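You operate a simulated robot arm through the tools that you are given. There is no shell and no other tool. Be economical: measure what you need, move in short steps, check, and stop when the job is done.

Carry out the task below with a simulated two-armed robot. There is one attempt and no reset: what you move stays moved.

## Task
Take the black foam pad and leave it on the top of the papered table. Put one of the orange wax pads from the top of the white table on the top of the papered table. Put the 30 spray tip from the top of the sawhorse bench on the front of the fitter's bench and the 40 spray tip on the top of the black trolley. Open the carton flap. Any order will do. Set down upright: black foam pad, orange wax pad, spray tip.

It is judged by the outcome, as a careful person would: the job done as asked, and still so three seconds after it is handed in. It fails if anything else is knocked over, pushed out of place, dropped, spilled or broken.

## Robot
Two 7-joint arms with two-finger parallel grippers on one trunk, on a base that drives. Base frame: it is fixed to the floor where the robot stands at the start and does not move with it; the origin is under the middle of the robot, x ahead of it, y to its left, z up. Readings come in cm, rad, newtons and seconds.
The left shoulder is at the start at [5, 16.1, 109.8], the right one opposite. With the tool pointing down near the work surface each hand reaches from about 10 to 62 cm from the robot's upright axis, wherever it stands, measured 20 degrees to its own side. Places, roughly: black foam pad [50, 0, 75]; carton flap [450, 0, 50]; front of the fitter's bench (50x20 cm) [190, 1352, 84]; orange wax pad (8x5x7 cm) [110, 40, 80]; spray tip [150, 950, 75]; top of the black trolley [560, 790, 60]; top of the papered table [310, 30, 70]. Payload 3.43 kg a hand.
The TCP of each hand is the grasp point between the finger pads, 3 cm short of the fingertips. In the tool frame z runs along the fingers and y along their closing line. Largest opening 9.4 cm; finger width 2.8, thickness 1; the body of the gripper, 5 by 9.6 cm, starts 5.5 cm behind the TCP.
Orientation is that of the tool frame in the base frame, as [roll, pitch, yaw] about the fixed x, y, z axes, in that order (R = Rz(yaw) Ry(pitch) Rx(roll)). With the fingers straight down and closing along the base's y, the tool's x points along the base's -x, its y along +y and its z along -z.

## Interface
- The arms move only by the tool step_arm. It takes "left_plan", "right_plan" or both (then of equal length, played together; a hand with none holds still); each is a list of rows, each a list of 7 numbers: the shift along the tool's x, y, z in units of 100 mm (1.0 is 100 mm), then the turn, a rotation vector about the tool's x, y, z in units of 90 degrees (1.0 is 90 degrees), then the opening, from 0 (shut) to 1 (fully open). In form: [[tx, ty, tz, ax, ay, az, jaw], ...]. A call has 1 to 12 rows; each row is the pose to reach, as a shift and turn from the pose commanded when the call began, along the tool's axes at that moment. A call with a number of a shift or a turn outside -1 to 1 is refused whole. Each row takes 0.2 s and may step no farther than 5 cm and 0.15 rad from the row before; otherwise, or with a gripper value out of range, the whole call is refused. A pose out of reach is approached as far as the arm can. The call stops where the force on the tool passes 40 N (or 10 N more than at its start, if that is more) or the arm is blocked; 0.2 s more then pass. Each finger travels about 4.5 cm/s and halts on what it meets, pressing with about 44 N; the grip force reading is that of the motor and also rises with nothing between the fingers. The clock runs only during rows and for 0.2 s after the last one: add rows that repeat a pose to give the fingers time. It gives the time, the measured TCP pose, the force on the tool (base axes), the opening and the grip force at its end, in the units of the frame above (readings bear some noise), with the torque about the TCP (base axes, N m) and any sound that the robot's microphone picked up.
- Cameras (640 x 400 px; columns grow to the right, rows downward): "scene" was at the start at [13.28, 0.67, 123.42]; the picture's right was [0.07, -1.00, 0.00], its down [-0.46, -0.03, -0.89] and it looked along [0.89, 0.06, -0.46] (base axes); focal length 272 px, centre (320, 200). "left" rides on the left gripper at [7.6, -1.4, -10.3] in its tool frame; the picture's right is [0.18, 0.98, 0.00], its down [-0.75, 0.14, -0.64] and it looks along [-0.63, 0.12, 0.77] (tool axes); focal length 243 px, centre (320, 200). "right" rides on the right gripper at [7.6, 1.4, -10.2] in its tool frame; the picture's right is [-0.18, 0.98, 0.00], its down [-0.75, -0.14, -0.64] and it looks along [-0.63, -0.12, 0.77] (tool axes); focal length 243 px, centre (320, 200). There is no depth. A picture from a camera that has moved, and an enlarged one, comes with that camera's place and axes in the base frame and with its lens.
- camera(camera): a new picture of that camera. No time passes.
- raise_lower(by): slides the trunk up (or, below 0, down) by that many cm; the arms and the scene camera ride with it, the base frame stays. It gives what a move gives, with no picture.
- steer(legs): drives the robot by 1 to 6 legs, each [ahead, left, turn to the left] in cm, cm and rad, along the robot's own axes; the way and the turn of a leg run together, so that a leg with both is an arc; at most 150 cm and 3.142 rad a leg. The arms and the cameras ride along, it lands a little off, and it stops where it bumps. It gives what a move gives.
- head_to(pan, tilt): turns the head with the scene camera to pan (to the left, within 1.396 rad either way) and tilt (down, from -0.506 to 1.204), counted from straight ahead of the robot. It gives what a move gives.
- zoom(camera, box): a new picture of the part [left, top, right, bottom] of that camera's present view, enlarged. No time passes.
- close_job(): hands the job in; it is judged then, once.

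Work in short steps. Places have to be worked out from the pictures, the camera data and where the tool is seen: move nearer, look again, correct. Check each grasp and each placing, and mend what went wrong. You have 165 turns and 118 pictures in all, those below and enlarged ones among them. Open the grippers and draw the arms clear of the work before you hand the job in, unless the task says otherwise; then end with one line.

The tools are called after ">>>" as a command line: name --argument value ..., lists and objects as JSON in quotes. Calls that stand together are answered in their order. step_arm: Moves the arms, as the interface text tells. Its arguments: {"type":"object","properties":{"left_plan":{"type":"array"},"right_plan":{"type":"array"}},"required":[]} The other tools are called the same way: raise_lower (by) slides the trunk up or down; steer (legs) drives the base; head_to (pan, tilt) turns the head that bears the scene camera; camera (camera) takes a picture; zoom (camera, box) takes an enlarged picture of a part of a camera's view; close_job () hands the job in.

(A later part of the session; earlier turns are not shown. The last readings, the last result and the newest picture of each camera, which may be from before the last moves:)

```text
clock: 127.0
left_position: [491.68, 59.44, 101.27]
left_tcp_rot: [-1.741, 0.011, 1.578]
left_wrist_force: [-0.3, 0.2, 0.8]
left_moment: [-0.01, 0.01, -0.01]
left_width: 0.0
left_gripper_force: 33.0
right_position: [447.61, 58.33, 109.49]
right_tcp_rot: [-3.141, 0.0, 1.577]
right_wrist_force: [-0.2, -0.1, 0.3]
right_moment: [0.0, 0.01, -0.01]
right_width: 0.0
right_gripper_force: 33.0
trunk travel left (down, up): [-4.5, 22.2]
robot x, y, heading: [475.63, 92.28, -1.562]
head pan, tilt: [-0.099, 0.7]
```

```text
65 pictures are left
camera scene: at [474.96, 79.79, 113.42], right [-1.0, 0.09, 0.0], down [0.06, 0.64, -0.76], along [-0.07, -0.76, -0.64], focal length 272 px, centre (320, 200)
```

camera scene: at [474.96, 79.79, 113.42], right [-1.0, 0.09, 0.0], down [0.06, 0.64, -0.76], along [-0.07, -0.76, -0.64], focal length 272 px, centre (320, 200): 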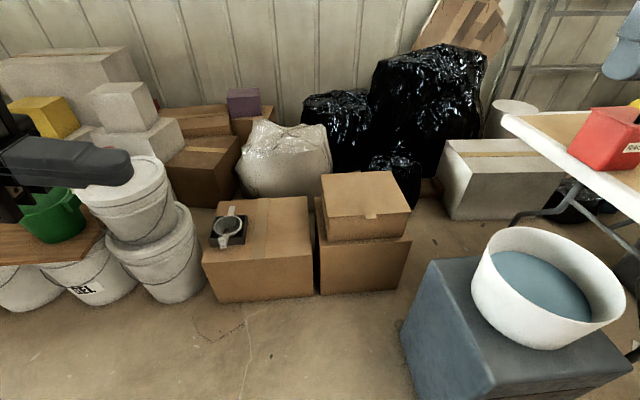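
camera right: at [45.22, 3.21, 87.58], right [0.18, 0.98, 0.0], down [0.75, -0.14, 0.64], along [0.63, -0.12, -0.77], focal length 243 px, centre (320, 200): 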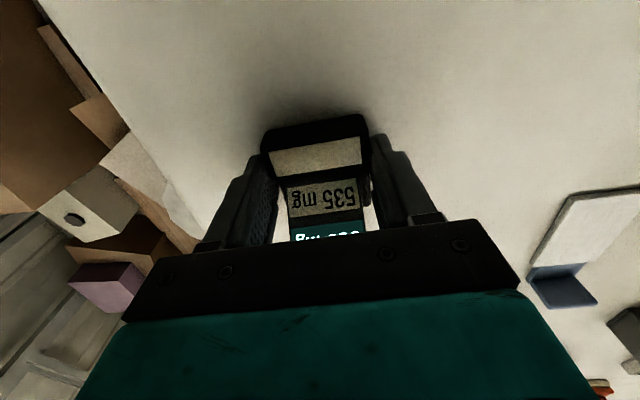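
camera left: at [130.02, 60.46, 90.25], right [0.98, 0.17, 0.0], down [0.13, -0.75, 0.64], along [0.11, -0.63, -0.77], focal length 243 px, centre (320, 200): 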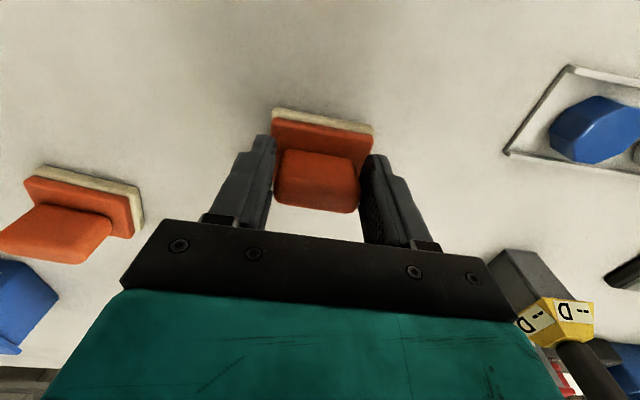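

I re-derived positions using the zoom's true scale: the lid is at z≈51, tab about (452,16), hinge near y≈−8 (matches the listed 450,0,50). I turn the left hand to point diagonally (−x,−y), which keeps the arm short and away from the bucket.

>>> step_arm --left_plan '[[-0.3, 0, 0.1, 0, -0.08, -0.014, 0], [-0.6, 0, 0.3, 0, -0.16, -0.028, 0], [-0.8, 0, 0.6, 0, -0.24, -0.043, 0], [-1, 0, 0.9, 0, -0.32, -0.057, 0], [-1, 0, 1, 0, -0.4, -0.071, 0], [-1, 0, 1, 0, -0.49, -0.087, 0]]'

>>> steer --legs '[[22, 0, 0]]'

>>> camera --camera "scene"

>>> camera --camera "left"

```text
clock: 128.4
left_position: [481.83, 49.24, 99.66]
left_tcp_rot: [-1.736, 0.001, 2.362]
left_wrist_force: [-0.6, 0.2, -0.5]
left_moment: [-0.01, 0.04, 0.0]
left_width: 0.0
left_gripper_force: 33.3
right_position: [447.54, 58.28, 109.53]
right_tcp_rot: [-3.142, -0.001, 1.576]
right_wrist_force: [-0.3, -0.4, 0.3]
right_moment: [0.02, 0.03, -0.02]
right_width: 0.01
right_gripper_force: 32.8
trunk travel left (down, up): [-4.5, 22.2]
robot x, y, heading: [475.36, 92.23, -1.56]
head pan, tilt: [-0.099, 0.7]
```

```text
clock: 130.1
left_position: [482.18, 27.61, 99.65]
left_tcp_rot: [-1.737, 0.001, 2.361]
left_wrist_force: [-0.4, 0.3, 0.3]
left_moment: [-0.02, 0.02, -0.02]
left_width: 0.0
left_gripper_force: 33.4
right_position: [447.66, 36.68, 109.33]
right_tcp_rot: [3.141, 0.001, 1.578]
right_wrist_force: [0.4, -0.1, -0.4]
right_moment: [0.0, 0.0, 0.0]
right_width: 0.01
right_gripper_force: 32.7
trunk travel left (down, up): [-4.5, 22.2]
robot x, y, heading: [475.8, 70.73, -1.561]
head pan, tilt: [-0.099, 0.7]
```

```text
64 pictures are left
camera scene: at [475.15, 58.18, 113.42], right [-1.0, 0.09, 0.0], down [0.06, 0.64, -0.76], along [-0.07, -0.76, -0.64], focal length 272 px, centre (320, 200)
```

scene: 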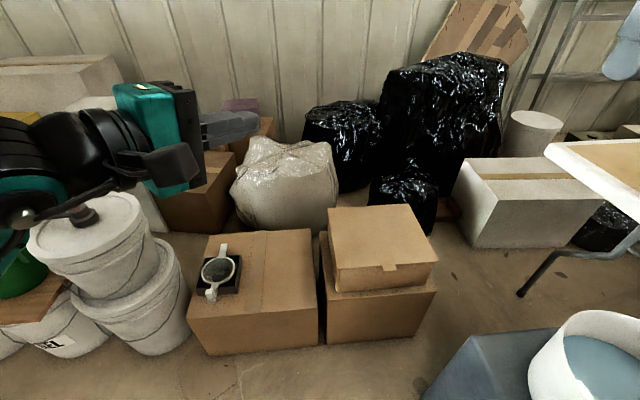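

```text
63 pictures are left
camera left: at [483.59, 40.05, 102.71], right [-0.01, 0.24, -0.97], down [1.0, -0.06, -0.03], along [-0.07, -0.97, -0.24], focal length 243 px, centre (320, 200)
```

left: 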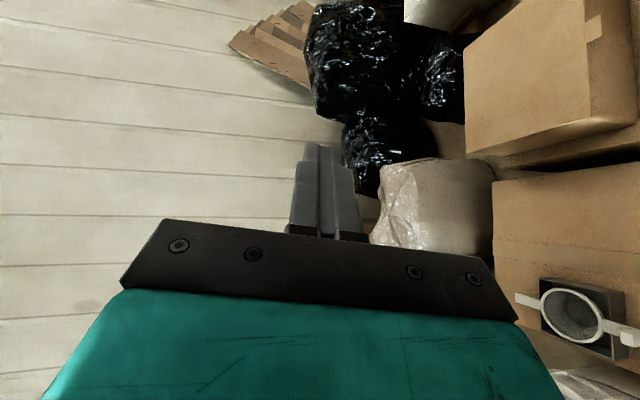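

Two views give a solid fix: tab (450,12,47.7), lid x 436–466, hinge y≈−15. I roll 13 cm nearer and lower the trunk, hand still high.

>>> steer --legs '[[13, 0, 0]]'

>>> raise_lower --by -4.4

>>> step_arm --left_plan '[[0.1, 0, -0.3, 0, 0, 0, 0], [0.2, 0, -0.6, 0, 0, 0, 0], [0.3, 0.0, -1, 0, 0, 0, 0], [0.5, 0.3, -1, 0, 0, 0, 0], [0.6, 0.6, -1, 0, 0, 0, 0], [0.6, 1, -1, 0, 0, 0, 0]]'

>>> camera --camera "scene"

```text
clock: 131.4
left_position: [482.19, 14.62, 99.69]
left_tcp_rot: [-1.737, 0.005, 2.362]
left_wrist_force: [-0.1, 0.1, 0.3]
left_moment: [-0.02, -0.02, 0.0]
left_width: 0.01
left_gripper_force: 32.6
right_position: [447.84, 23.76, 109.39]
right_tcp_rot: [3.142, -0.001, 1.579]
right_wrist_force: [0.0, -0.2, -0.5]
right_moment: [-0.01, 0.0, -0.02]
right_width: 0.02
right_gripper_force: 33.0
trunk travel left (down, up): [-4.5, 22.2]
robot x, y, heading: [475.92, 57.55, -1.561]
head pan, tilt: [-0.099, 0.7]
```

```text
clock: 132.2
left_position: [482.13, 14.79, 95.31]
left_tcp_rot: [-1.735, 0.004, 2.362]
left_wrist_force: [-0.5, 0.5, 0.2]
left_moment: [0.02, 0.03, 0.01]
left_width: 0.0
left_gripper_force: 33.5
right_position: [448.06, 23.86, 105.15]
right_tcp_rot: [-3.141, -0.001, 1.577]
right_wrist_force: [-0.3, 0.8, 0.3]
right_moment: [-0.01, -0.01, -0.01]
right_width: 0.0
right_gripper_force: 33.2
trunk travel left (down, up): [-0.1, 26.6]
robot x, y, heading: [475.62, 57.72, -1.564]
head pan, tilt: [-0.099, 0.7]
```

```text
clock: 133.6
left_position: [486.61, 20.6, 82.56]
left_tcp_rot: [-1.734, 0.007, 2.36]
left_wrist_force: [-0.1, -0.3, 0.5]
left_moment: [0.0, -0.01, 0.04]
left_width: 0.01
left_gripper_force: 32.7
left hand out of reach, approached as far as the arm can: row 2, 3, 4, 5, 6
right_position: [447.84, 23.92, 105.04]
right_tcp_rot: [-3.141, 0.0, 1.577]
right_wrist_force: [-0.2, 0.0, 0.9]
right_moment: [0.03, 0.0, 0.05]
right_width: 0.03
right_gripper_force: 33.0
trunk travel left (down, up): [-0.1, 26.6]
robot x, y, heading: [476.34, 57.62, -1.559]
head pan, tilt: [-0.099, 0.7]
```

```text
62 pictures are left
camera scene: at [475.25, 45.29, 109.04], right [-1.0, 0.09, 0.0], down [0.06, 0.64, -0.77], along [-0.07, -0.76, -0.64], focal length 272 px, centre (320, 200)
```

scene: 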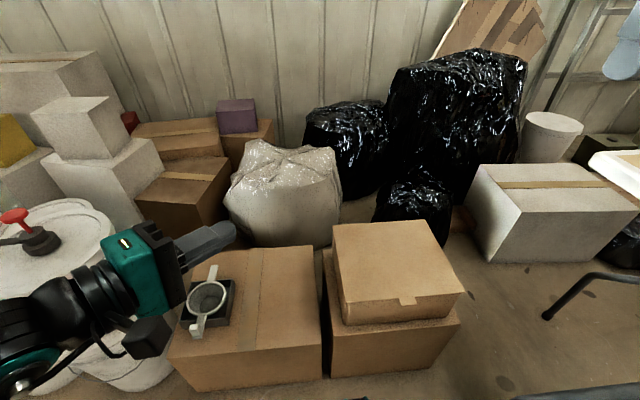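

The arm was folded too tightly there; it can reach better nearer the carton. I move it diagonally forward-right above, then check.

>>> step_arm --left_plan '[[0.25, 0.1, 0.25, 0, 0, 0, 0], [0.5, 0.2, 0.5, 0, 0, 0, 0], [0.75, 0.35, 0.75, 0, 0, 0, 0], [1, 0.5, 1, 0, 0, 0, 0]]'

>>> step_arm --left_plan '[[0.1, 0.25, 0.2, 0, 0, 0, 0], [0.2, 0.5, 0.4, 0, 0, 0, 0], [0.3, 0.75, 0.6, 0, 0, 0, 0], [0.4, 1, 0.9, 0, 0, 0, 0]]'

>>> camera --camera "scene"

```text
clock: 134.6
left_position: [473.27, 21.05, 75.97]
left_tcp_rot: [-1.734, 0.006, 2.361]
left_wrist_force: [0.1, -0.6, 0.4]
left_moment: [-0.02, 0.0, 0.03]
left_width: 0.0
left_gripper_force: 32.8
right_position: [447.71, 23.69, 105.03]
right_tcp_rot: [3.14, -0.001, 1.578]
right_wrist_force: [-0.2, -0.4, 0.4]
right_moment: [0.04, -0.01, 0.0]
right_width: 0.0
right_gripper_force: 33.2
trunk travel left (down, up): [-0.1, 26.6]
robot x, y, heading: [476.11, 57.39, -1.56]
head pan, tilt: [-0.099, 0.7]
```

```text
clock: 135.8
left_position: [469.88, 17.97, 61.26]
left_tcp_rot: [-1.812, 0.101, 2.362]
left_wrist_force: [-0.6, 0.9, 0.1]
left_moment: [-0.02, 0.02, -0.02]
left_width: 0.01
left_gripper_force: 32.5
right_position: [447.81, 23.69, 105.01]
right_tcp_rot: [-3.141, 0.002, 1.577]
right_wrist_force: [0.4, 0.7, 0.2]
right_moment: [0.02, 0.0, 0.0]
right_width: 0.0
right_gripper_force: 33.3
trunk travel left (down, up): [-0.1, 26.6]
robot x, y, heading: [475.87, 57.53, -1.568]
head pan, tilt: [-0.099, 0.7]
stopped in row 4 (left hand): the arm was blocked; the commanded pose is now the measured one
```

```text
61 pictures are left
camera scene: at [475.24, 45.27, 109.03], right [-1.0, 0.09, 0.0], down [0.06, 0.64, -0.76], along [-0.07, -0.76, -0.64], focal length 272 px, centre (320, 200)
```

scene: 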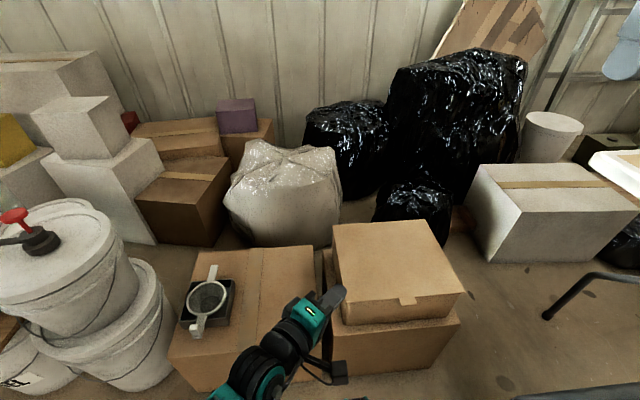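

The arm hit a limit being too folded and low. I raise the hand, back off 9 cm, and tilt the hand about 45° down so the wrist stays higher.

>>> step_arm --left_plan '[[0, -0.4, 0, 0, 0, 0, 0], [0, -0.8, 0, 0, 0, 0, 0], [0, -1, 0, 0, 0, 0, 0]]'

>>> steer --legs '[[-9, 0, 0]]'

>>> step_arm --left_plan '[[0, 0, 0, -0.08, 0, -0.015, 0], [0, 0, 0, -0.16, 0, -0.03, 0], [0, 0, 0, -0.24, 0, -0.045, 0], [0, 0, 0, -0.32, 0, -0.06, 0], [0, 0, 0, -0.34, 0, -0.066, 0], [0, 0, 0, -0.34, 0, -0.066, 0]]'

>>> camera --camera "scene"

```text
clock: 136.5
left_position: [473.2, 17.19, 64.02]
left_tcp_rot: [-1.953, 0.235, 2.33]
left_wrist_force: [-0.8, -0.5, -0.6]
left_moment: [0.0, -0.02, 0.01]
left_width: 0.02
left_gripper_force: 33.0
right_position: [447.82, 23.81, 105.06]
right_tcp_rot: [-3.14, 0.0, 1.577]
right_wrist_force: [0.0, 0.4, -1.0]
right_moment: [-0.02, 0.0, 0.01]
right_width: 0.01
right_gripper_force: 33.0
trunk travel left (down, up): [-0.1, 26.6]
robot x, y, heading: [475.71, 57.8, -1.561]
head pan, tilt: [-0.099, 0.7]
stopped in row 3 (left hand): the arm was blocked; the commanded pose is now the measured one
```

```text
clock: 137.6
left_position: [473.26, 26.13, 63.9]
left_tcp_rot: [-1.952, 0.236, 2.334]
left_wrist_force: [0.5, -0.4, -0.2]
left_moment: [0.01, -0.01, 0.02]
left_width: 0.01
left_gripper_force: 33.0
right_position: [447.86, 32.77, 105.1]
right_tcp_rot: [-3.141, 0.0, 1.578]
right_wrist_force: [0.0, 0.0, -0.6]
right_moment: [0.03, 0.01, 0.03]
right_width: 0.0
right_gripper_force: 33.2
trunk travel left (down, up): [-0.1, 26.6]
robot x, y, heading: [475.76, 66.61, -1.56]
head pan, tilt: [-0.099, 0.7]
```

```text
clock: 138.1
left_position: [485.19, 26.27, 57.61]
left_tcp_rot: [-2.354, 0.445, 2.22]
left_wrist_force: [0.2, 0.6, -0.3]
left_moment: [-0.01, -0.02, -0.01]
left_width: 0.0
left_gripper_force: 32.5
left hand out of reach, approached as far as the arm can: row 2
right_position: [447.9, 32.65, 105.08]
right_tcp_rot: [3.14, 0.0, 1.578]
right_wrist_force: [0.0, 0.2, 0.0]
right_moment: [-0.03, 0.02, 0.05]
right_width: 0.0
right_gripper_force: 32.9
trunk travel left (down, up): [-0.1, 26.6]
robot x, y, heading: [475.76, 66.58, -1.557]
head pan, tilt: [-0.099, 0.7]
stopped in row 2 (left hand): the arm was blocked; the commanded pose is now the measured one
```

```text
60 pictures are left
camera scene: at [475.18, 54.19, 109.02], right [-1.0, 0.09, 0.0], down [0.06, 0.64, -0.76], along [-0.07, -0.76, -0.64], focal length 272 px, centre (320, 200)
```

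scene: 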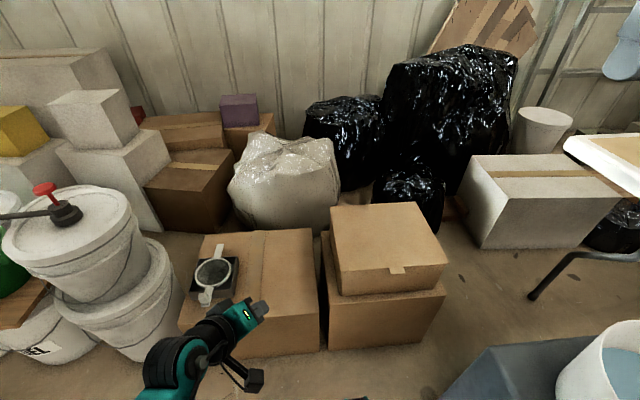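

The left arm is stuck near joint limits. I raise the trunk to lift the hand safely clear, then bring it back to a plain downward pose.

>>> raise_lower --by 20

>>> camera --camera "scene"

```text
clock: 140.3
left_position: [485.04, 26.44, 77.65]
left_tcp_rot: [-2.354, 0.445, 2.218]
left_wrist_force: [0.4, -0.1, -0.3]
left_moment: [-0.01, 0.01, 0.0]
left_width: 0.01
left_gripper_force: 32.7
right_position: [447.86, 32.66, 125.04]
right_tcp_rot: [3.141, -0.001, 1.579]
right_wrist_force: [0.3, 1.2, 1.2]
right_moment: [0.0, -0.02, -0.04]
right_width: 0.0
right_gripper_force: 33.0
trunk travel left (down, up): [-20.1, 6.6]
robot x, y, heading: [475.55, 66.72, -1.557]
head pan, tilt: [-0.099, 0.7]
```

```text
59 pictures are left
camera scene: at [475.19, 54.19, 129.02], right [-1.0, 0.09, 0.0], down [0.06, 0.64, -0.76], along [-0.07, -0.76, -0.64], focal length 272 px, centre (320, 200)
```

scene: 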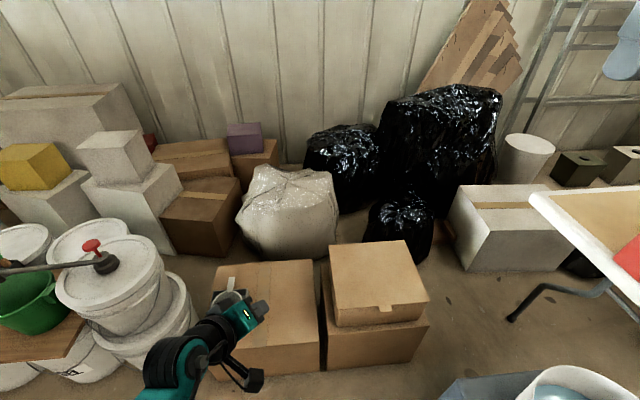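

I'll instead face the carton diagonally so the left arm works straight ahead. First I bring the left hand back to plain downward.

>>> step_arm --left_plan '[[0, 0, 0, -0.055, 0.059, 0.039, 0], [0, 0, 0, -0.11, 0.118, 0.078, 0], [0, 0, 0, -0.165, 0.178, 0.118, 0], [0, 0, 0, -0.22, 0.237, 0.157, 0], [0, 0, 0, -0.275, 0.297, 0.197, 0], [0, 0, 0, -0.33, 0.356, 0.236, 0], [0, 0, 0, -0.384, 0.415, 0.275, 0], [0, 0, 0, -0.384, 0.415, 0.275, 0]]'

```text
clock: 142.1
left_position: [485.15, 26.31, 77.7]
left_tcp_rot: [-3.141, -0.001, 1.57]
left_wrist_force: [0.3, -0.3, -0.1]
left_moment: [0.02, -0.01, 0.02]
left_width: 0.01
left_gripper_force: 33.0
left hand out of reach, approached as far as the arm can: row 1
right_position: [447.87, 32.75, 125.19]
right_tcp_rot: [-3.141, 0.0, 1.579]
right_wrist_force: [0.0, -0.2, -0.4]
right_moment: [-0.01, 0.0, 0.01]
right_width: 0.0
right_gripper_force: 33.2
trunk travel left (down, up): [-20.1, 6.6]
robot x, y, heading: [476.26, 66.48, -1.56]
head pan, tilt: [-0.099, 0.7]
```

Recovered. Now I shift left 10 cm, ahead 4, and turn right 45° to face the carton tab.

>>> steer --legs '[[0, 10, 0], [0, 0, -0.785], [3, 0, 0]]'

>>> head_to --pan 0.0 --tilt 0.8

>>> camera --camera "scene"

```text
clock: 146.1
left_position: [462.71, 28.85, 77.48]
left_tcp_rot: [-3.141, -0.002, 0.805]
left_wrist_force: [-0.5, 0.4, -0.3]
left_moment: [0.03, -0.01, 0.0]
left_width: 0.01
left_gripper_force: 33.7
right_position: [440.21, 59.28, 124.98]
right_tcp_rot: [-3.14, -0.002, 0.815]
right_wrist_force: [-0.1, 0.2, -0.2]
right_moment: [0.01, -0.02, 0.0]
right_width: 0.0
right_gripper_force: 32.9
trunk travel left (down, up): [-20.1, 6.6]
robot x, y, heading: [484.02, 64.42, -2.324]
head pan, tilt: [-0.099, 0.7]
```

```text
clock: 146.8
left_position: [462.7, 28.97, 77.68]
left_tcp_rot: [-3.138, -0.001, 0.805]
left_wrist_force: [-0.2, -0.2, -0.4]
left_moment: [-0.01, -0.01, -0.01]
left_width: 0.0
left_gripper_force: 33.6
right_position: [440.18, 59.32, 124.97]
right_tcp_rot: [-3.141, -0.001, 0.814]
right_wrist_force: [0.0, 0.2, 0.1]
right_moment: [0.0, -0.01, 0.0]
right_width: 0.0
right_gripper_force: 33.2
trunk travel left (down, up): [-20.1, 6.6]
robot x, y, heading: [483.96, 64.51, -2.323]
head pan, tilt: [0.0, 0.799]
```

```text
58 pictures are left
camera scene: at [475.78, 55.76, 128.21], right [-0.73, 0.69, 0.0], down [0.49, 0.52, -0.7], along [-0.48, -0.51, -0.72], focal length 272 px, centre (320, 200)
```

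scene: 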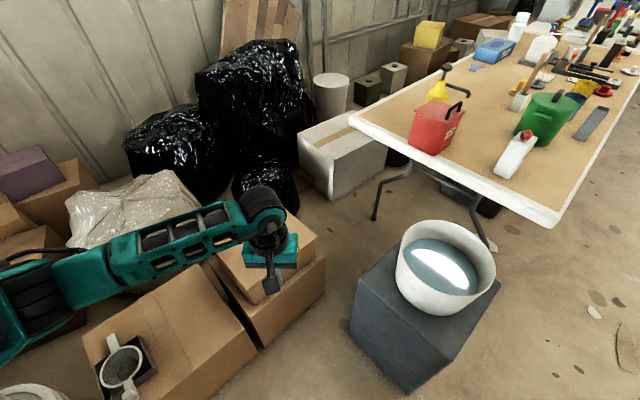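

Now I tilt the left hand 45° forward, then lower the trunk.

>>> step_arm --left_plan '[[0, 0, 0, 0, -0.09, 0, 0], [0, 0, 0, 0, -0.18, 0, 0], [0, 0, 0, 0, -0.27, 0, 0], [0, 0, 0, 0, -0.36, 0, 0], [0, 0, 0, 0, -0.45, 0, 0], [0, 0, 0, 0, -0.5, 0, 0], [0, 0, 0, 0, -0.5, 0, 0]]'

>>> raise_lower --by -20

>>> camera --camera "scene"

>>> camera --camera "left"

```text
clock: 148.4
left_position: [462.67, 29.06, 77.72]
left_tcp_rot: [-3.139, 0.784, 0.806]
left_wrist_force: [0.0, 0.1, 0.1]
left_moment: [0.02, 0.01, 0.0]
left_width: 0.01
left_gripper_force: 32.8
right_position: [440.36, 59.39, 124.96]
right_tcp_rot: [-3.141, 0.001, 0.815]
right_wrist_force: [-0.5, -0.8, 0.3]
right_moment: [-0.01, 0.0, -0.03]
right_width: 0.0
right_gripper_force: 33.0
trunk travel left (down, up): [-20.1, 6.6]
robot x, y, heading: [483.8, 64.4, -2.326]
head pan, tilt: [0.0, 0.799]
```

```text
clock: 150.6
left_position: [462.62, 29.02, 57.65]
left_tcp_rot: [-3.139, 0.786, 0.807]
left_wrist_force: [-0.4, 0.8, -0.4]
left_moment: [0.05, 0.04, 0.02]
left_width: 0.0
left_gripper_force: 32.7
right_position: [440.09, 59.48, 105.09]
right_tcp_rot: [3.14, 0.001, 0.815]
right_wrist_force: [-0.1, -0.4, 0.4]
right_moment: [0.03, -0.03, -0.04]
right_width: 0.0
right_gripper_force: 33.1
trunk travel left (down, up): [-0.1, 26.6]
robot x, y, heading: [484.35, 64.91, -2.326]
head pan, tilt: [0.0, 0.799]
```

```text
57 pictures are left
camera scene: at [475.79, 55.76, 108.21], right [-0.73, 0.68, 0.0], down [0.49, 0.52, -0.7], along [-0.48, -0.51, -0.72], focal length 272 px, centre (320, 200)
```

scene: 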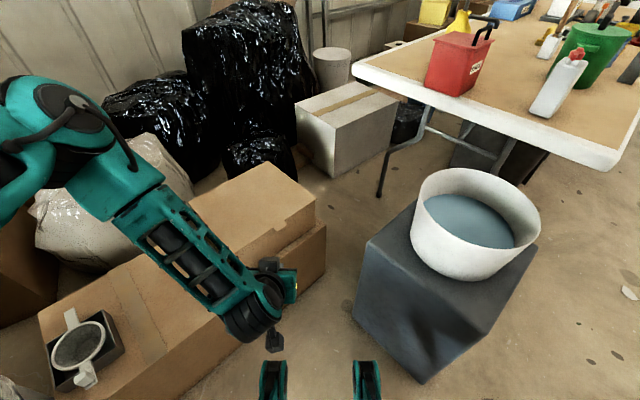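

```text
56 pictures are left
camera left: at [470.38, 39.15, 59.57], right [0.8, -0.59, -0.13], down [0.05, -0.16, 0.99], along [-0.6, -0.79, -0.1], focal length 243 px, centre (320, 200)
```

left: 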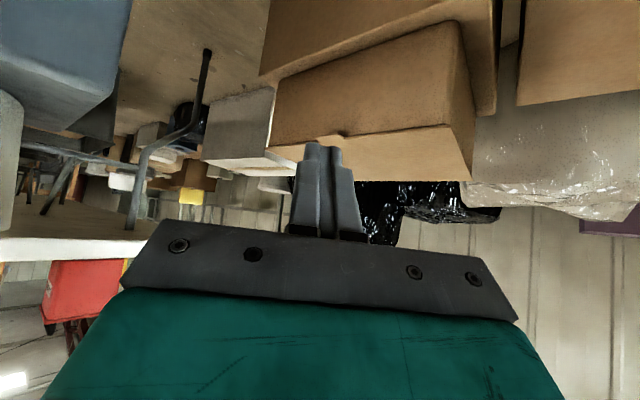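

The tab is at about (452,13,47.7) from both cameras, and the hand is in front of it. I go down to a spot in front of and below the tab.

>>> step_arm --left_plan '[[0.1, 0.07, 0.3, 0, 0, 0, 0], [0.2, 0.14, 0.6, 0, 0, 0, 0], [0.3, 0.2, 0.9, 0, 0, 0, 0], [0.3, 0.2, 0.95, 0, 0, 0, 0]]'

>>> step_arm --left_plan '[[0.05, 0.04, 0.2, 0, 0, 0, 0], [0.1, 0.07, 0.44, 0, 0, 0, 0]]'

>>> camera --camera "left"

>>> camera --camera "scene"

```text
clock: 151.6
left_position: [458.36, 25.01, 49.94]
left_tcp_rot: [3.128, 0.771, 0.807]
left_wrist_force: [-0.1, 0.1, 0.0]
left_moment: [-0.02, 0.01, -0.03]
left_width: 0.0
left_gripper_force: 32.2
left hand out of reach, approached as far as the arm can: row 1, 2, 3, 4
right_position: [440.35, 59.42, 105.07]
right_tcp_rot: [3.141, 0.003, 0.815]
right_wrist_force: [0.0, -0.2, -0.4]
right_moment: [0.02, -0.01, 0.01]
right_width: 0.03
right_gripper_force: 33.2
trunk travel left (down, up): [-0.1, 26.6]
robot x, y, heading: [483.78, 64.48, -2.324]
head pan, tilt: [0.0, 0.799]
```

```text
clock: 152.2
left_position: [455.77, 23.25, 46.65]
left_tcp_rot: [3.134, 0.777, 0.808]
left_wrist_force: [0.5, 0.5, 0.5]
left_moment: [0.0, 0.0, -0.01]
left_width: 0.02
left_gripper_force: 33.0
left hand out of reach, approached as far as the arm can: row 1, 2
right_position: [440.32, 59.39, 105.1]
right_tcp_rot: [3.141, -0.002, 0.816]
right_wrist_force: [0.3, -0.3, -0.7]
right_moment: [-0.04, -0.01, 0.0]
right_width: 0.02
right_gripper_force: 33.0
trunk travel left (down, up): [-0.1, 26.6]
robot x, y, heading: [483.79, 64.63, -2.326]
head pan, tilt: [0.0, 0.799]
```

```text
55 pictures are left
camera left: at [463.39, 33.46, 48.62], right [0.8, -0.58, -0.12], down [0.04, -0.16, 0.99], along [-0.59, -0.8, -0.1], focal length 243 px, centre (320, 200)
```

left: 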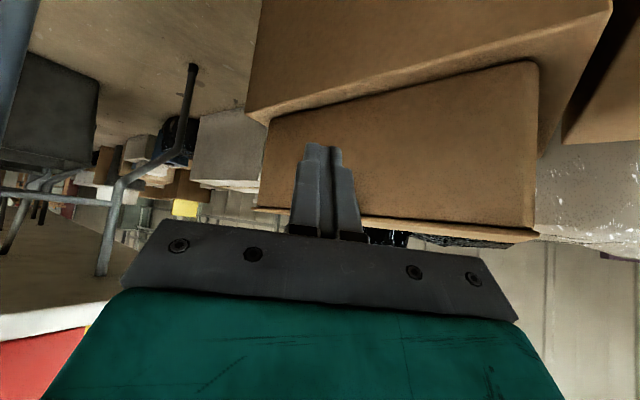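

```text
54 pictures are left
camera scene: at [475.78, 55.76, 108.21], right [-0.73, 0.68, 0.0], down [0.49, 0.52, -0.7], along [-0.48, -0.51, -0.72], focal length 272 px, centre (320, 200)
```

scene: 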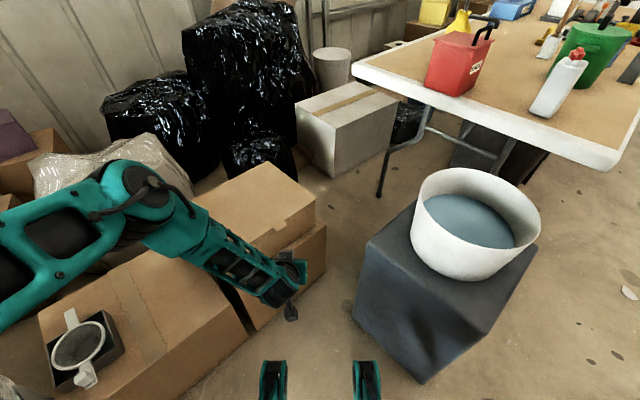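

The arm is near its folded limit; I back the base 8 cm so the arm can extend more naturally.

>>> steer --legs '[[-9, 0, 0]]'

>>> step_arm --left_plan '[[-0.1, 0, 0.1, 0, 0, 0, 0], [-0.2, 0, 0.2, 0, 0, 0, 0], [-0.35, 0, 0.35, 0, 0, 0, 0], [-0.35, 0, 0.35, 0, 0, 0, 0]]'

```text
clock: 153.3
left_position: [461.96, 30.03, 46.64]
left_tcp_rot: [3.136, 0.778, 0.805]
left_wrist_force: [-0.6, -0.3, -0.1]
left_moment: [0.01, 0.01, -0.03]
left_width: 0.02
left_gripper_force: 33.4
right_position: [446.51, 66.03, 105.05]
right_tcp_rot: [-3.141, 0.001, 0.816]
right_wrist_force: [-0.2, 1.2, 0.2]
right_moment: [0.04, -0.02, -0.01]
right_width: 0.02
right_gripper_force: 32.7
trunk travel left (down, up): [-0.1, 26.6]
robot x, y, heading: [489.77, 71.24, -2.328]
head pan, tilt: [0.0, 0.799]
```

```text
clock: 154.3
left_position: [458.69, 26.31, 46.38]
left_tcp_rot: [3.135, 0.776, 0.808]
left_wrist_force: [-0.4, -0.8, -0.2]
left_moment: [-0.01, -0.01, 0.0]
left_width: 0.02
left_gripper_force: 32.8
right_position: [446.51, 65.83, 105.06]
right_tcp_rot: [-3.14, 0.001, 0.815]
right_wrist_force: [-0.5, -0.2, -0.2]
right_moment: [0.02, -0.04, -0.05]
right_width: 0.0
right_gripper_force: 33.1
trunk travel left (down, up): [-0.1, 26.6]
robot x, y, heading: [490.13, 71.06, -2.326]
head pan, tilt: [0.0, 0.799]
```

Tracks properly now. I advance toward the tab, staying below it.

>>> step_arm --left_plan '[[-0.14, 0.09, 0.14, 0, 0, 0, 0], [-0.28, 0.18, 0.28, 0, 0, 0, 0], [-0.42, 0.28, 0.42, 0, 0, 0, 0], [-0.55, 0.36, 0.55, 0, 0, 0, 0]]'

>>> camera --camera "left"

>>> zoom --camera "scene" --box '[180, 180, 340, 280]'

```text
clock: 155.3
left_position: [455.9, 18.34, 46.59]
left_tcp_rot: [3.134, 0.777, 0.804]
left_wrist_force: [0.0, 0.5, 0.0]
left_moment: [-0.01, 0.01, 0.0]
left_width: 0.01
left_gripper_force: 33.2
right_position: [446.45, 66.15, 104.93]
right_tcp_rot: [-3.141, 0.0, 0.815]
right_wrist_force: [0.6, -0.5, -1.1]
right_moment: [-0.04, -0.04, 0.02]
right_width: 0.0
right_gripper_force: 32.6
trunk travel left (down, up): [-0.1, 26.6]
robot x, y, heading: [490.58, 70.72, -2.33]
head pan, tilt: [0.0, 0.799]
```

```text
53 pictures are left
camera left: at [463.52, 28.47, 48.48], right [0.8, -0.58, -0.12], down [0.04, -0.16, 0.99], along [-0.6, -0.8, -0.1], focal length 243 px, centre (320, 200)
```

left: 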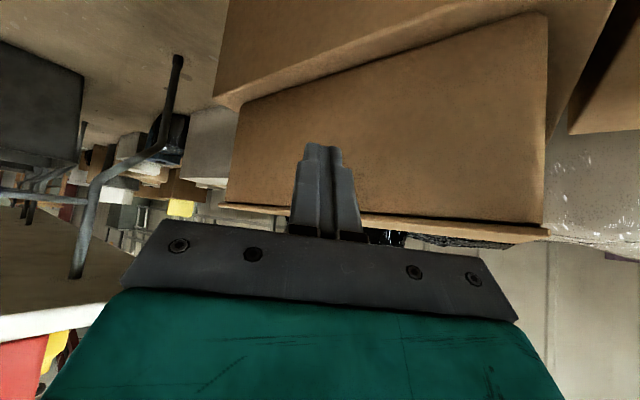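

```text
4.00 times, centred on (260, 230) of scene
camera zoom: at [482.01, 62.39, 108.2], right [-0.73, 0.69, 0.0], down [0.49, 0.52, -0.7], along [-0.48, -0.51, -0.72], focal length 1086 px, centre (560, 80)
```

zoom: 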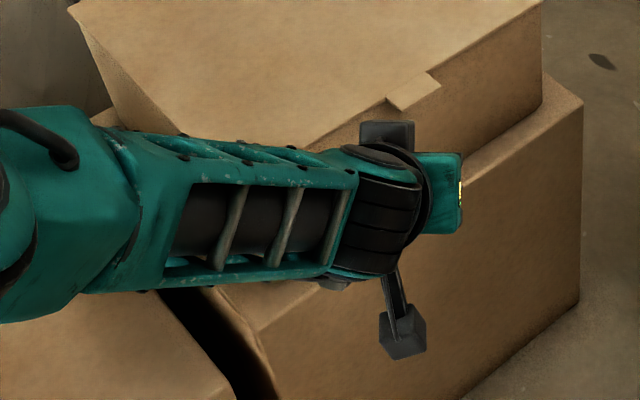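

The tab is clearly seen, just ahead of the fingertips. I advance the last ~3.5 cm, under it.

>>> step_arm --left_plan '[[-0.08, 0, 0.08, 0, 0, 0, 0], [-0.16, 0, 0.16, 0, 0, 0, 0], [-0.24, 0, 0.24, 0, 0, 0, 0]]'

>>> zoom --camera "scene" --box '[180, 180, 340, 280]'

```text
clock: 156.1
left_position: [454.69, 15.99, 47.12]
left_tcp_rot: [3.136, 0.776, 0.807]
left_wrist_force: [-0.8, 0.0, 0.6]
left_moment: [0.0, -0.01, 0.03]
left_width: 0.0
left_gripper_force: 32.8
left hand out of reach, approached as far as the arm can: row 2, 3
right_position: [446.55, 66.0, 104.98]
right_tcp_rot: [-3.14, 0.0, 0.813]
right_wrist_force: [-0.5, 0.1, 0.0]
right_moment: [0.03, 0.03, -0.01]
right_width: 0.0
right_gripper_force: 32.6
trunk travel left (down, up): [-0.1, 26.6]
robot x, y, heading: [490.19, 70.84, -2.327]
head pan, tilt: [0.0, 0.799]
```

```text
4.00 times, centred on (260, 230) of scene
camera zoom: at [482.01, 62.39, 108.2], right [-0.73, 0.69, 0.0], down [0.49, 0.52, -0.7], along [-0.48, -0.51, -0.72], focal length 1086 px, centre (560, 80)
```

zoom: 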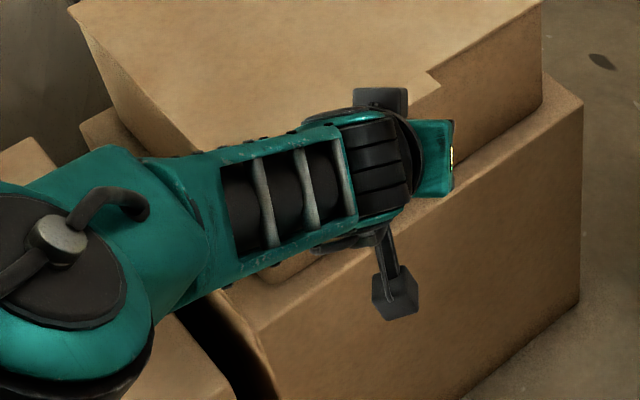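

Fingertip is about under the tab's near corner. I shift 1.5 cm sideways and begin lifting straight up a little.

>>> step_arm --left_plan '[[0.0, -0.12, 0, 0, 0, 0, 0], [-0.1, -0.12, 0, 0, 0, 0, 0], [-0.24, -0.12, -0.14, 0, 0, 0, 0], [-0.38, -0.12, -0.28, 0, 0, 0, 0]]'

>>> zoom --camera "scene" --box '[180, 160, 340, 260]'

>>> camera --camera "left"

```text
clock: 157.1
left_position: [451.88, 16.31, 51.15]
left_tcp_rot: [3.137, 0.772, 0.795]
left_wrist_force: [-0.1, 0.7, -0.8]
left_moment: [0.0, 0.02, -0.01]
left_width: 0.0
left_gripper_force: 32.8
left hand out of reach, approached as far as the arm can: row 1, 2, 3, 4
right_position: [446.46, 66.06, 104.94]
right_tcp_rot: [-3.141, 0.0, 0.813]
right_wrist_force: [-0.6, 0.0, 0.1]
right_moment: [0.01, 0.0, 0.01]
right_width: 0.0
right_gripper_force: 33.5
trunk travel left (down, up): [-0.1, 26.6]
robot x, y, heading: [490.11, 70.82, -2.325]
head pan, tilt: [0.0, 0.799]
```

```text
4.00 times, centred on (260, 210) of scene
camera zoom: at [482.0, 62.41, 108.2], right [-0.73, 0.69, 0.0], down [0.49, 0.52, -0.7], along [-0.48, -0.51, -0.72], focal length 1086 px, centre (560, 160)
```

zoom: 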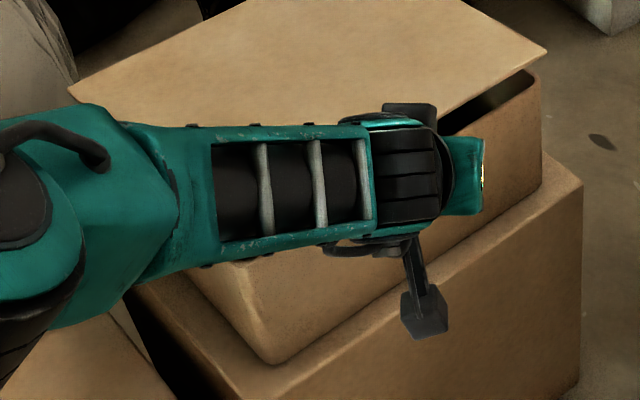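

```text
49 pictures are left
camera left: at [459.62, 26.41, 53.23], right [0.8, -0.59, -0.12], down [0.04, -0.16, 0.99], along [-0.6, -0.79, -0.11], focal length 243 px, centre (320, 200)
```

left: 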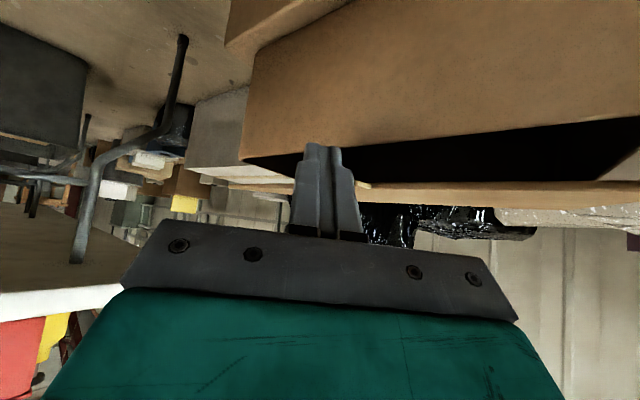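

The lid is rising on the fingertips. I raise the trunk 2 cm, then shift the base 4 cm toward −y so the fingers go under the lid.

>>> raise_lower --by 1.8

>>> steer --legs '[[3.2, 3, 0]]'

>>> zoom --camera "scene" --box '[180, 160, 340, 260]'

```text
clock: 157.7
left_position: [451.92, 16.36, 53.03]
left_tcp_rot: [3.137, 0.772, 0.795]
left_wrist_force: [-0.2, 0.0, 0.1]
left_moment: [-0.03, 0.0, 0.02]
left_width: 0.02
left_gripper_force: 33.1
right_position: [446.38, 65.95, 106.83]
right_tcp_rot: [3.141, -0.001, 0.815]
right_wrist_force: [-0.4, 0.0, -0.4]
right_moment: [-0.03, 0.0, 0.03]
right_width: 0.0
right_gripper_force: 32.9
trunk travel left (down, up): [-1.9, 24.8]
robot x, y, heading: [489.82, 71.12, -2.328]
head pan, tilt: [0.0, 0.799]
```

```text
clock: 158.6
left_position: [451.92, 15.5, 52.13]
left_tcp_rot: [-3.127, 0.75, 0.796]
left_wrist_force: [0.1, -0.1, 0.0]
left_moment: [-0.02, 0.02, -0.01]
left_width: 0.0
left_gripper_force: 33.1
right_position: [446.42, 63.67, 106.85]
right_tcp_rot: [3.14, -0.001, 0.815]
right_wrist_force: [0.0, 0.2, -0.1]
right_moment: [-0.01, 0.0, -0.02]
right_width: 0.0
right_gripper_force: 32.5
trunk travel left (down, up): [-1.9, 24.8]
robot x, y, heading: [489.86, 68.26, -2.329]
head pan, tilt: [0.0, 0.799]
stopped in leg 1: the force on the tool passed its limit at 54 N (the readings are from after the stop); the commanded pose is now the measured one
```

```text
4.00 times, centred on (260, 210) of scene
camera zoom: at [481.99, 60.0, 110.0], right [-0.73, 0.69, 0.0], down [0.49, 0.52, -0.7], along [-0.48, -0.51, -0.72], focal length 1086 px, centre (560, 160)
```

zoom: 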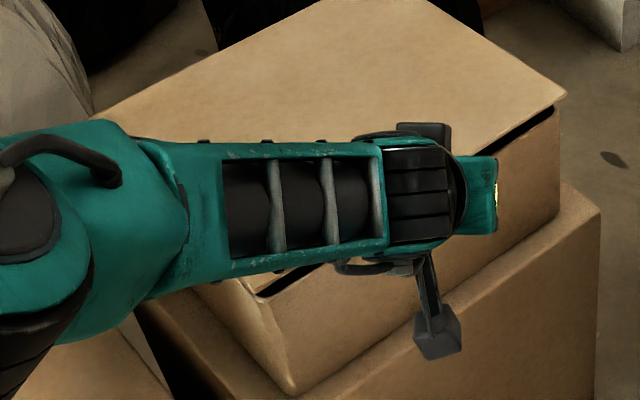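

The fingers pushed against something (54 N, stopped). I look from the left camera to see how lid and fingers sit.

>>> camera --camera "left"

>>> camera --camera "scene"

```text
47 pictures are left
camera left: at [459.69, 25.34, 54.36], right [0.79, -0.6, -0.14], down [0.03, -0.19, 0.98], along [-0.61, -0.78, -0.13], focal length 243 px, centre (320, 200)
```

left: 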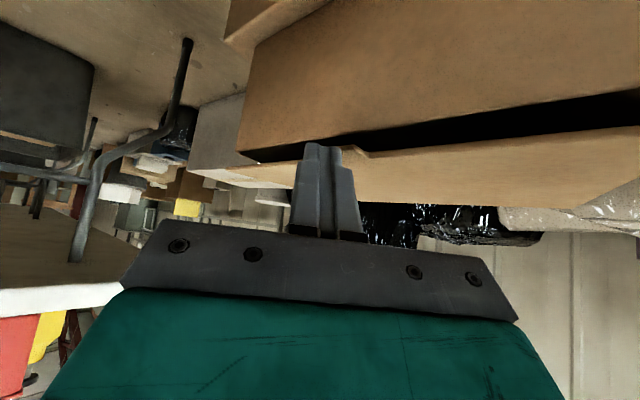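

```text
46 pictures are left
camera scene: at [481.99, 60.0, 110.0], right [-0.73, 0.69, 0.0], down [0.49, 0.52, -0.7], along [-0.48, -0.51, -0.72], focal length 272 px, centre (320, 200)
```

scene: 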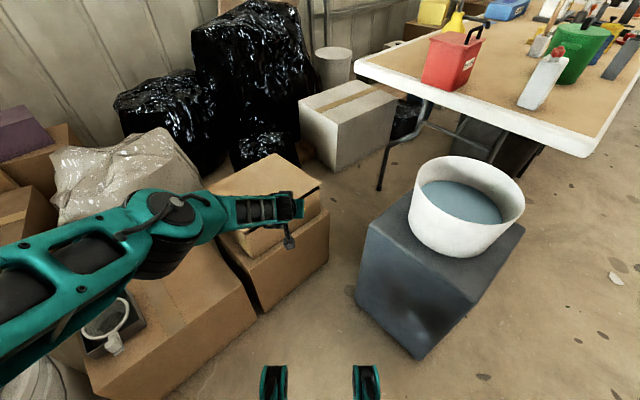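

The fingertip slid off the tab and met the lid edge. I back off, drop below the tab again and centre on it.

>>> steer --legs '[[-3, -2, 0]]'

>>> step_arm --left_plan '[[0.1, 0.03, 0.1, 0, 0, 0, 0], [0.2, 0.06, 0.2, 0, 0, 0, 0], [0.35, 0.1, 0.35, 0, 0, 0, 0], [0.35, 0.1, 0.35, 0, 0, 0, 0]]'

>>> camera --camera "left"

```text
clock: 159.5
left_position: [452.54, 18.89, 52.03]
left_tcp_rot: [-3.128, 0.75, 0.794]
left_wrist_force: [-0.2, 0.5, 0.3]
left_moment: [0.03, -0.02, 0.01]
left_width: 0.02
left_gripper_force: 32.9
right_position: [447.06, 67.18, 106.87]
right_tcp_rot: [3.141, 0.0, 0.813]
right_wrist_force: [-0.4, -0.2, -0.5]
right_moment: [-0.06, -0.01, 0.0]
right_width: 0.01
right_gripper_force: 33.7
trunk travel left (down, up): [-1.9, 24.8]
robot x, y, heading: [490.54, 72.38, -2.329]
head pan, tilt: [0.0, 0.799]
```

```text
clock: 160.5
left_position: [454.21, 19.05, 48.84]
left_tcp_rot: [-3.128, 0.751, 0.796]
left_wrist_force: [-0.6, 0.4, 0.5]
left_moment: [-0.01, 0.03, -0.03]
left_width: 0.02
left_gripper_force: 33.0
left hand out of reach, approached as far as the arm can: row 2, 3, 4
right_position: [447.18, 67.05, 106.92]
right_tcp_rot: [3.139, 0.001, 0.814]
right_wrist_force: [-0.2, 0.3, 0.0]
right_moment: [-0.01, 0.01, 0.01]
right_width: 0.0
right_gripper_force: 33.3
trunk travel left (down, up): [-1.9, 24.8]
robot x, y, heading: [490.55, 72.24, -2.324]
head pan, tilt: [0.0, 0.799]
```

```text
45 pictures are left
camera left: at [461.98, 28.9, 51.08], right [0.79, -0.6, -0.14], down [0.03, -0.19, 0.98], along [-0.61, -0.78, -0.13], focal length 243 px, centre (320, 200)
```

left: 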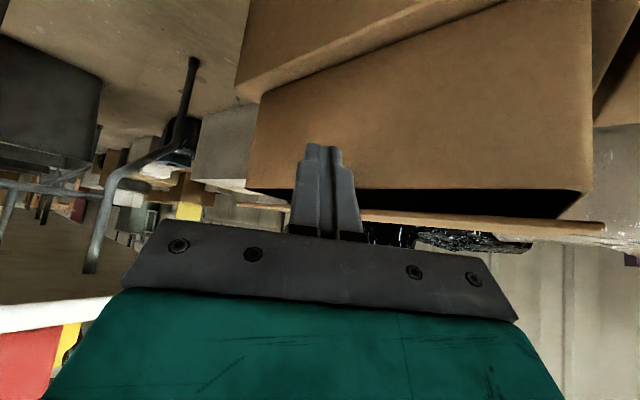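

Useful: the lid stays where it's left (slightly open). I move 3 cm forward under the tab and raise the trunk 6 cm.

>>> steer --legs '[[2.2, 2.1, 0]]'

>>> raise_lower --by 6

>>> camera --camera "left"

```text
clock: 161.3
left_position: [454.2, 15.88, 48.81]
left_tcp_rot: [-3.128, 0.751, 0.795]
left_wrist_force: [0.0, -0.4, -0.8]
left_moment: [-0.02, -0.01, -0.03]
left_width: 0.01
left_gripper_force: 32.7
right_position: [447.16, 64.05, 106.85]
right_tcp_rot: [3.141, 0.0, 0.816]
right_wrist_force: [-0.6, -0.4, 0.3]
right_moment: [0.01, 0.0, 0.0]
right_width: 0.0
right_gripper_force: 32.9
trunk travel left (down, up): [-1.9, 24.8]
robot x, y, heading: [490.8, 68.92, -2.324]
head pan, tilt: [0.0, 0.799]
```

```text
clock: 162.3
left_position: [454.21, 15.96, 54.75]
left_tcp_rot: [-3.128, 0.752, 0.796]
left_wrist_force: [-0.6, -0.5, -0.1]
left_moment: [0.05, 0.0, -0.01]
left_width: 0.0
left_gripper_force: 32.6
right_position: [447.18, 64.01, 112.81]
right_tcp_rot: [3.138, 0.001, 0.815]
right_wrist_force: [-0.3, 0.1, -0.9]
right_moment: [0.0, 0.02, -0.02]
right_width: 0.0
right_gripper_force: 33.1
trunk travel left (down, up): [-7.9, 18.8]
robot x, y, heading: [490.88, 69.24, -2.32]
head pan, tilt: [0.0, 0.799]
```

```text
44 pictures are left
camera left: at [462.01, 25.85, 57.07], right [0.79, -0.6, -0.14], down [0.03, -0.19, 0.98], along [-0.61, -0.78, -0.13], focal length 243 px, centre (320, 200)
```

left: 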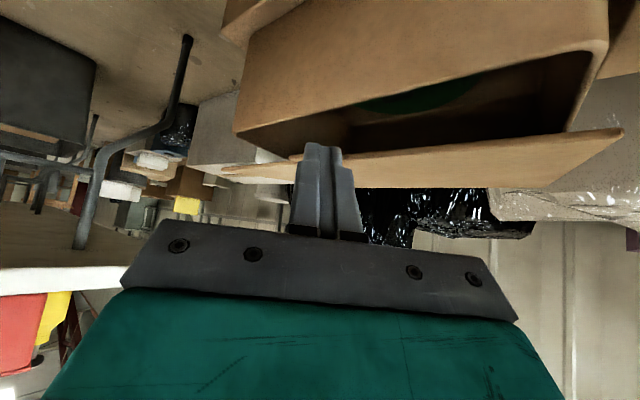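

Lid is open about 4 cm at the front and stays. I lower 2.5 cm, push 3 cm in under it, then raise again.

>>> raise_lower --by -2.6

>>> steer --legs '[[2.2, 2.1, 0]]'

>>> raise_lower --by 6

>>> camera --camera "left"

```text
clock: 163.1
left_position: [454.14, 16.11, 52.21]
left_tcp_rot: [-3.126, 0.748, 0.796]
left_wrist_force: [1.3, 4.0, -0.5]
left_moment: [0.03, -0.05, -0.01]
left_width: 0.0
left_gripper_force: 33.2
right_position: [447.13, 64.11, 110.18]
right_tcp_rot: [3.141, 0.001, 0.815]
right_wrist_force: [0.5, -0.7, -0.3]
right_moment: [-0.01, 0.04, 0.01]
right_width: 0.0
right_gripper_force: 33.1
trunk travel left (down, up): [-5.3, 21.4]
robot x, y, heading: [491.06, 69.27, -2.322]
head pan, tilt: [0.0, 0.799]
```

```text
clock: 163.9
left_position: [454.22, 16.22, 51.39]
left_tcp_rot: [-3.112, 0.729, 0.796]
left_wrist_force: [2.0, 1.1, -0.5]
left_moment: [0.01, 0.02, 0.04]
left_width: 0.0
left_gripper_force: 32.9
right_position: [447.09, 62.75, 110.2]
right_tcp_rot: [3.14, -0.001, 0.815]
right_wrist_force: [-0.3, -0.4, 0.2]
right_moment: [-0.01, 0.01, -0.01]
right_width: 0.0
right_gripper_force: 33.1
trunk travel left (down, up): [-5.3, 21.4]
robot x, y, heading: [491.02, 67.85, -2.323]
head pan, tilt: [0.0, 0.799]
stopped in leg 1: the force on the tool passed its limit at 51 N (the readings are from after the stop); the commanded pose is now the measured one
```

```text
clock: 164.9
left_position: [454.17, 16.09, 57.3]
left_tcp_rot: [-3.111, 0.732, 0.794]
left_wrist_force: [1.1, -0.2, 0.2]
left_moment: [0.01, 0.0, 0.03]
left_width: 0.02
left_gripper_force: 33.3
right_position: [447.22, 62.79, 116.39]
right_tcp_rot: [3.141, 0.002, 0.814]
right_wrist_force: [1.4, -0.5, 0.4]
right_moment: [0.03, -0.02, -0.02]
right_width: 0.01
right_gripper_force: 33.3
trunk travel left (down, up): [-11.3, 15.4]
robot x, y, heading: [490.62, 68.04, -2.321]
head pan, tilt: [0.0, 0.799]
```

```text
43 pictures are left
camera left: at [462.1, 25.84, 59.89], right [0.78, -0.6, -0.15], down [0.02, -0.21, 0.98], along [-0.62, -0.77, -0.15], focal length 243 px, centre (320, 200)
```

left: 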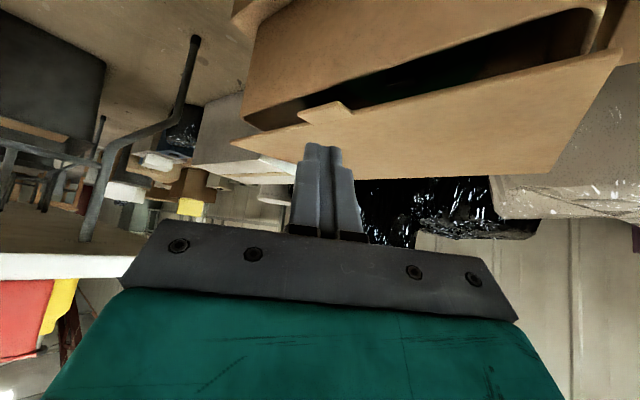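

The lid slipped under the fingers again but stayed ajar (tab near (452,14,51)). I re-engage under the tab and this time lift with a combined up-and-forward arm motion.

>>> steer --legs '[[-2.9, -2.8, 0]]'

>>> raise_lower --by -6.6

>>> steer --legs '[[3.1, 3.0, 0]]'

>>> camera --camera "left"

```text
clock: 165.8
left_position: [454.12, 20.22, 57.3]
left_tcp_rot: [-3.112, 0.73, 0.795]
left_wrist_force: [0.3, 0.6, 0.4]
left_moment: [0.02, 0.0, 0.01]
left_width: 0.01
left_gripper_force: 32.9
right_position: [446.97, 66.87, 116.29]
right_tcp_rot: [3.14, 0.0, 0.814]
right_wrist_force: [0.1, -0.1, -0.1]
right_moment: [0.0, 0.0, -0.03]
right_width: 0.0
right_gripper_force: 32.7
trunk travel left (down, up): [-11.3, 15.4]
robot x, y, heading: [490.67, 72.4, -2.323]
head pan, tilt: [0.0, 0.799]
```

```text
clock: 166.9
left_position: [454.11, 20.17, 50.75]
left_tcp_rot: [-3.112, 0.73, 0.795]
left_wrist_force: [-0.3, 0.7, -0.2]
left_moment: [0.01, 0.01, -0.04]
left_width: 0.0
left_gripper_force: 33.0
right_position: [447.06, 66.92, 109.81]
right_tcp_rot: [3.139, -0.001, 0.814]
right_wrist_force: [-0.8, -0.8, 0.7]
right_moment: [0.04, -0.01, 0.0]
right_width: 0.01
right_gripper_force: 33.0
trunk travel left (down, up): [-4.7, 22.0]
robot x, y, heading: [490.82, 71.91, -2.324]
head pan, tilt: [0.0, 0.799]
```

```text
clock: 167.8
left_position: [454.16, 15.8, 50.71]
left_tcp_rot: [-3.11, 0.731, 0.795]
left_wrist_force: [1.1, 0.1, -0.5]
left_moment: [0.01, -0.01, 0.02]
left_width: 0.0
left_gripper_force: 32.4
right_position: [447.24, 62.36, 109.65]
right_tcp_rot: [3.141, 0.001, 0.814]
right_wrist_force: [-0.4, -0.4, 0.0]
right_moment: [-0.01, 0.01, -0.04]
right_width: 0.0
right_gripper_force: 32.9
trunk travel left (down, up): [-4.7, 22.0]
robot x, y, heading: [491.04, 67.49, -2.322]
head pan, tilt: [0.0, 0.799]
```

```text
42 pictures are left
camera left: at [462.16, 25.52, 53.28], right [0.78, -0.6, -0.15], down [0.02, -0.21, 0.98], along [-0.62, -0.77, -0.15], focal length 243 px, centre (320, 200)
```

left: 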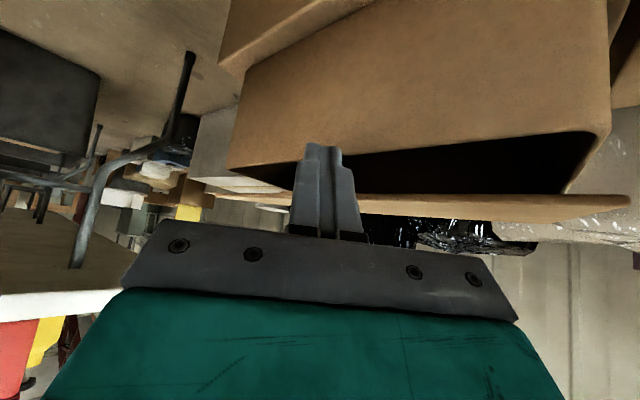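

The fingertip is under the lid edge with the gap in front. Now the combined lift: up 7 cm and 3 cm forward.

>>> step_arm --left_plan '[[-0.12, 0.07, 0.0, 0, 0, 0, 0], [-0.25, 0.12, -0.1, 0, 0, 0, 0], [-0.4, 0.16, -0.22, 0, 0, 0, 0], [-0.55, 0.2, -0.33, 0, 0, 0, 0], [-0.7, 0.24, -0.42, 0, 0, 0, 0], [-0.85, 0.3, -0.5, 0, 0, 0, 0]]'

>>> camera --camera "left"

```text
clock: 169.2
left_position: [454.24, 11.45, 60.08]
left_tcp_rot: [-3.11, 0.733, 0.796]
left_wrist_force: [0.1, -0.4, 0.0]
left_moment: [0.0, -0.01, -0.02]
left_width: 0.0
left_gripper_force: 32.9
right_position: [447.18, 62.64, 109.67]
right_tcp_rot: [3.139, 0.0, 0.815]
right_wrist_force: [-0.3, -0.3, -0.6]
right_moment: [-0.02, -0.05, 0.0]
right_width: 0.0
right_gripper_force: 32.7
trunk travel left (down, up): [-4.7, 22.0]
robot x, y, heading: [491.03, 67.59, -2.321]
head pan, tilt: [0.0, 0.799]
```

```text
41 pictures are left
camera left: at [462.11, 21.14, 62.61], right [0.78, -0.6, -0.15], down [0.02, -0.21, 0.98], along [-0.62, -0.77, -0.15], focal length 243 px, centre (320, 200)
```

left: 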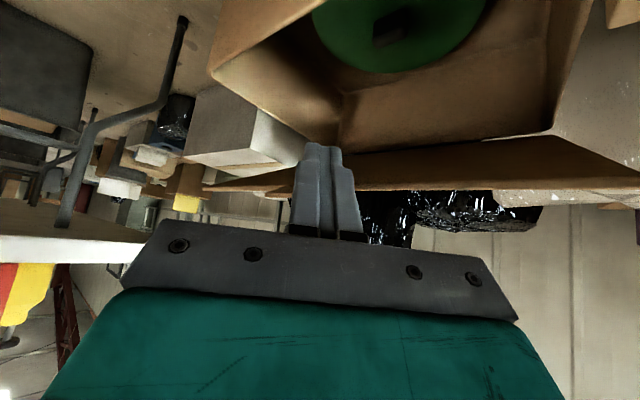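

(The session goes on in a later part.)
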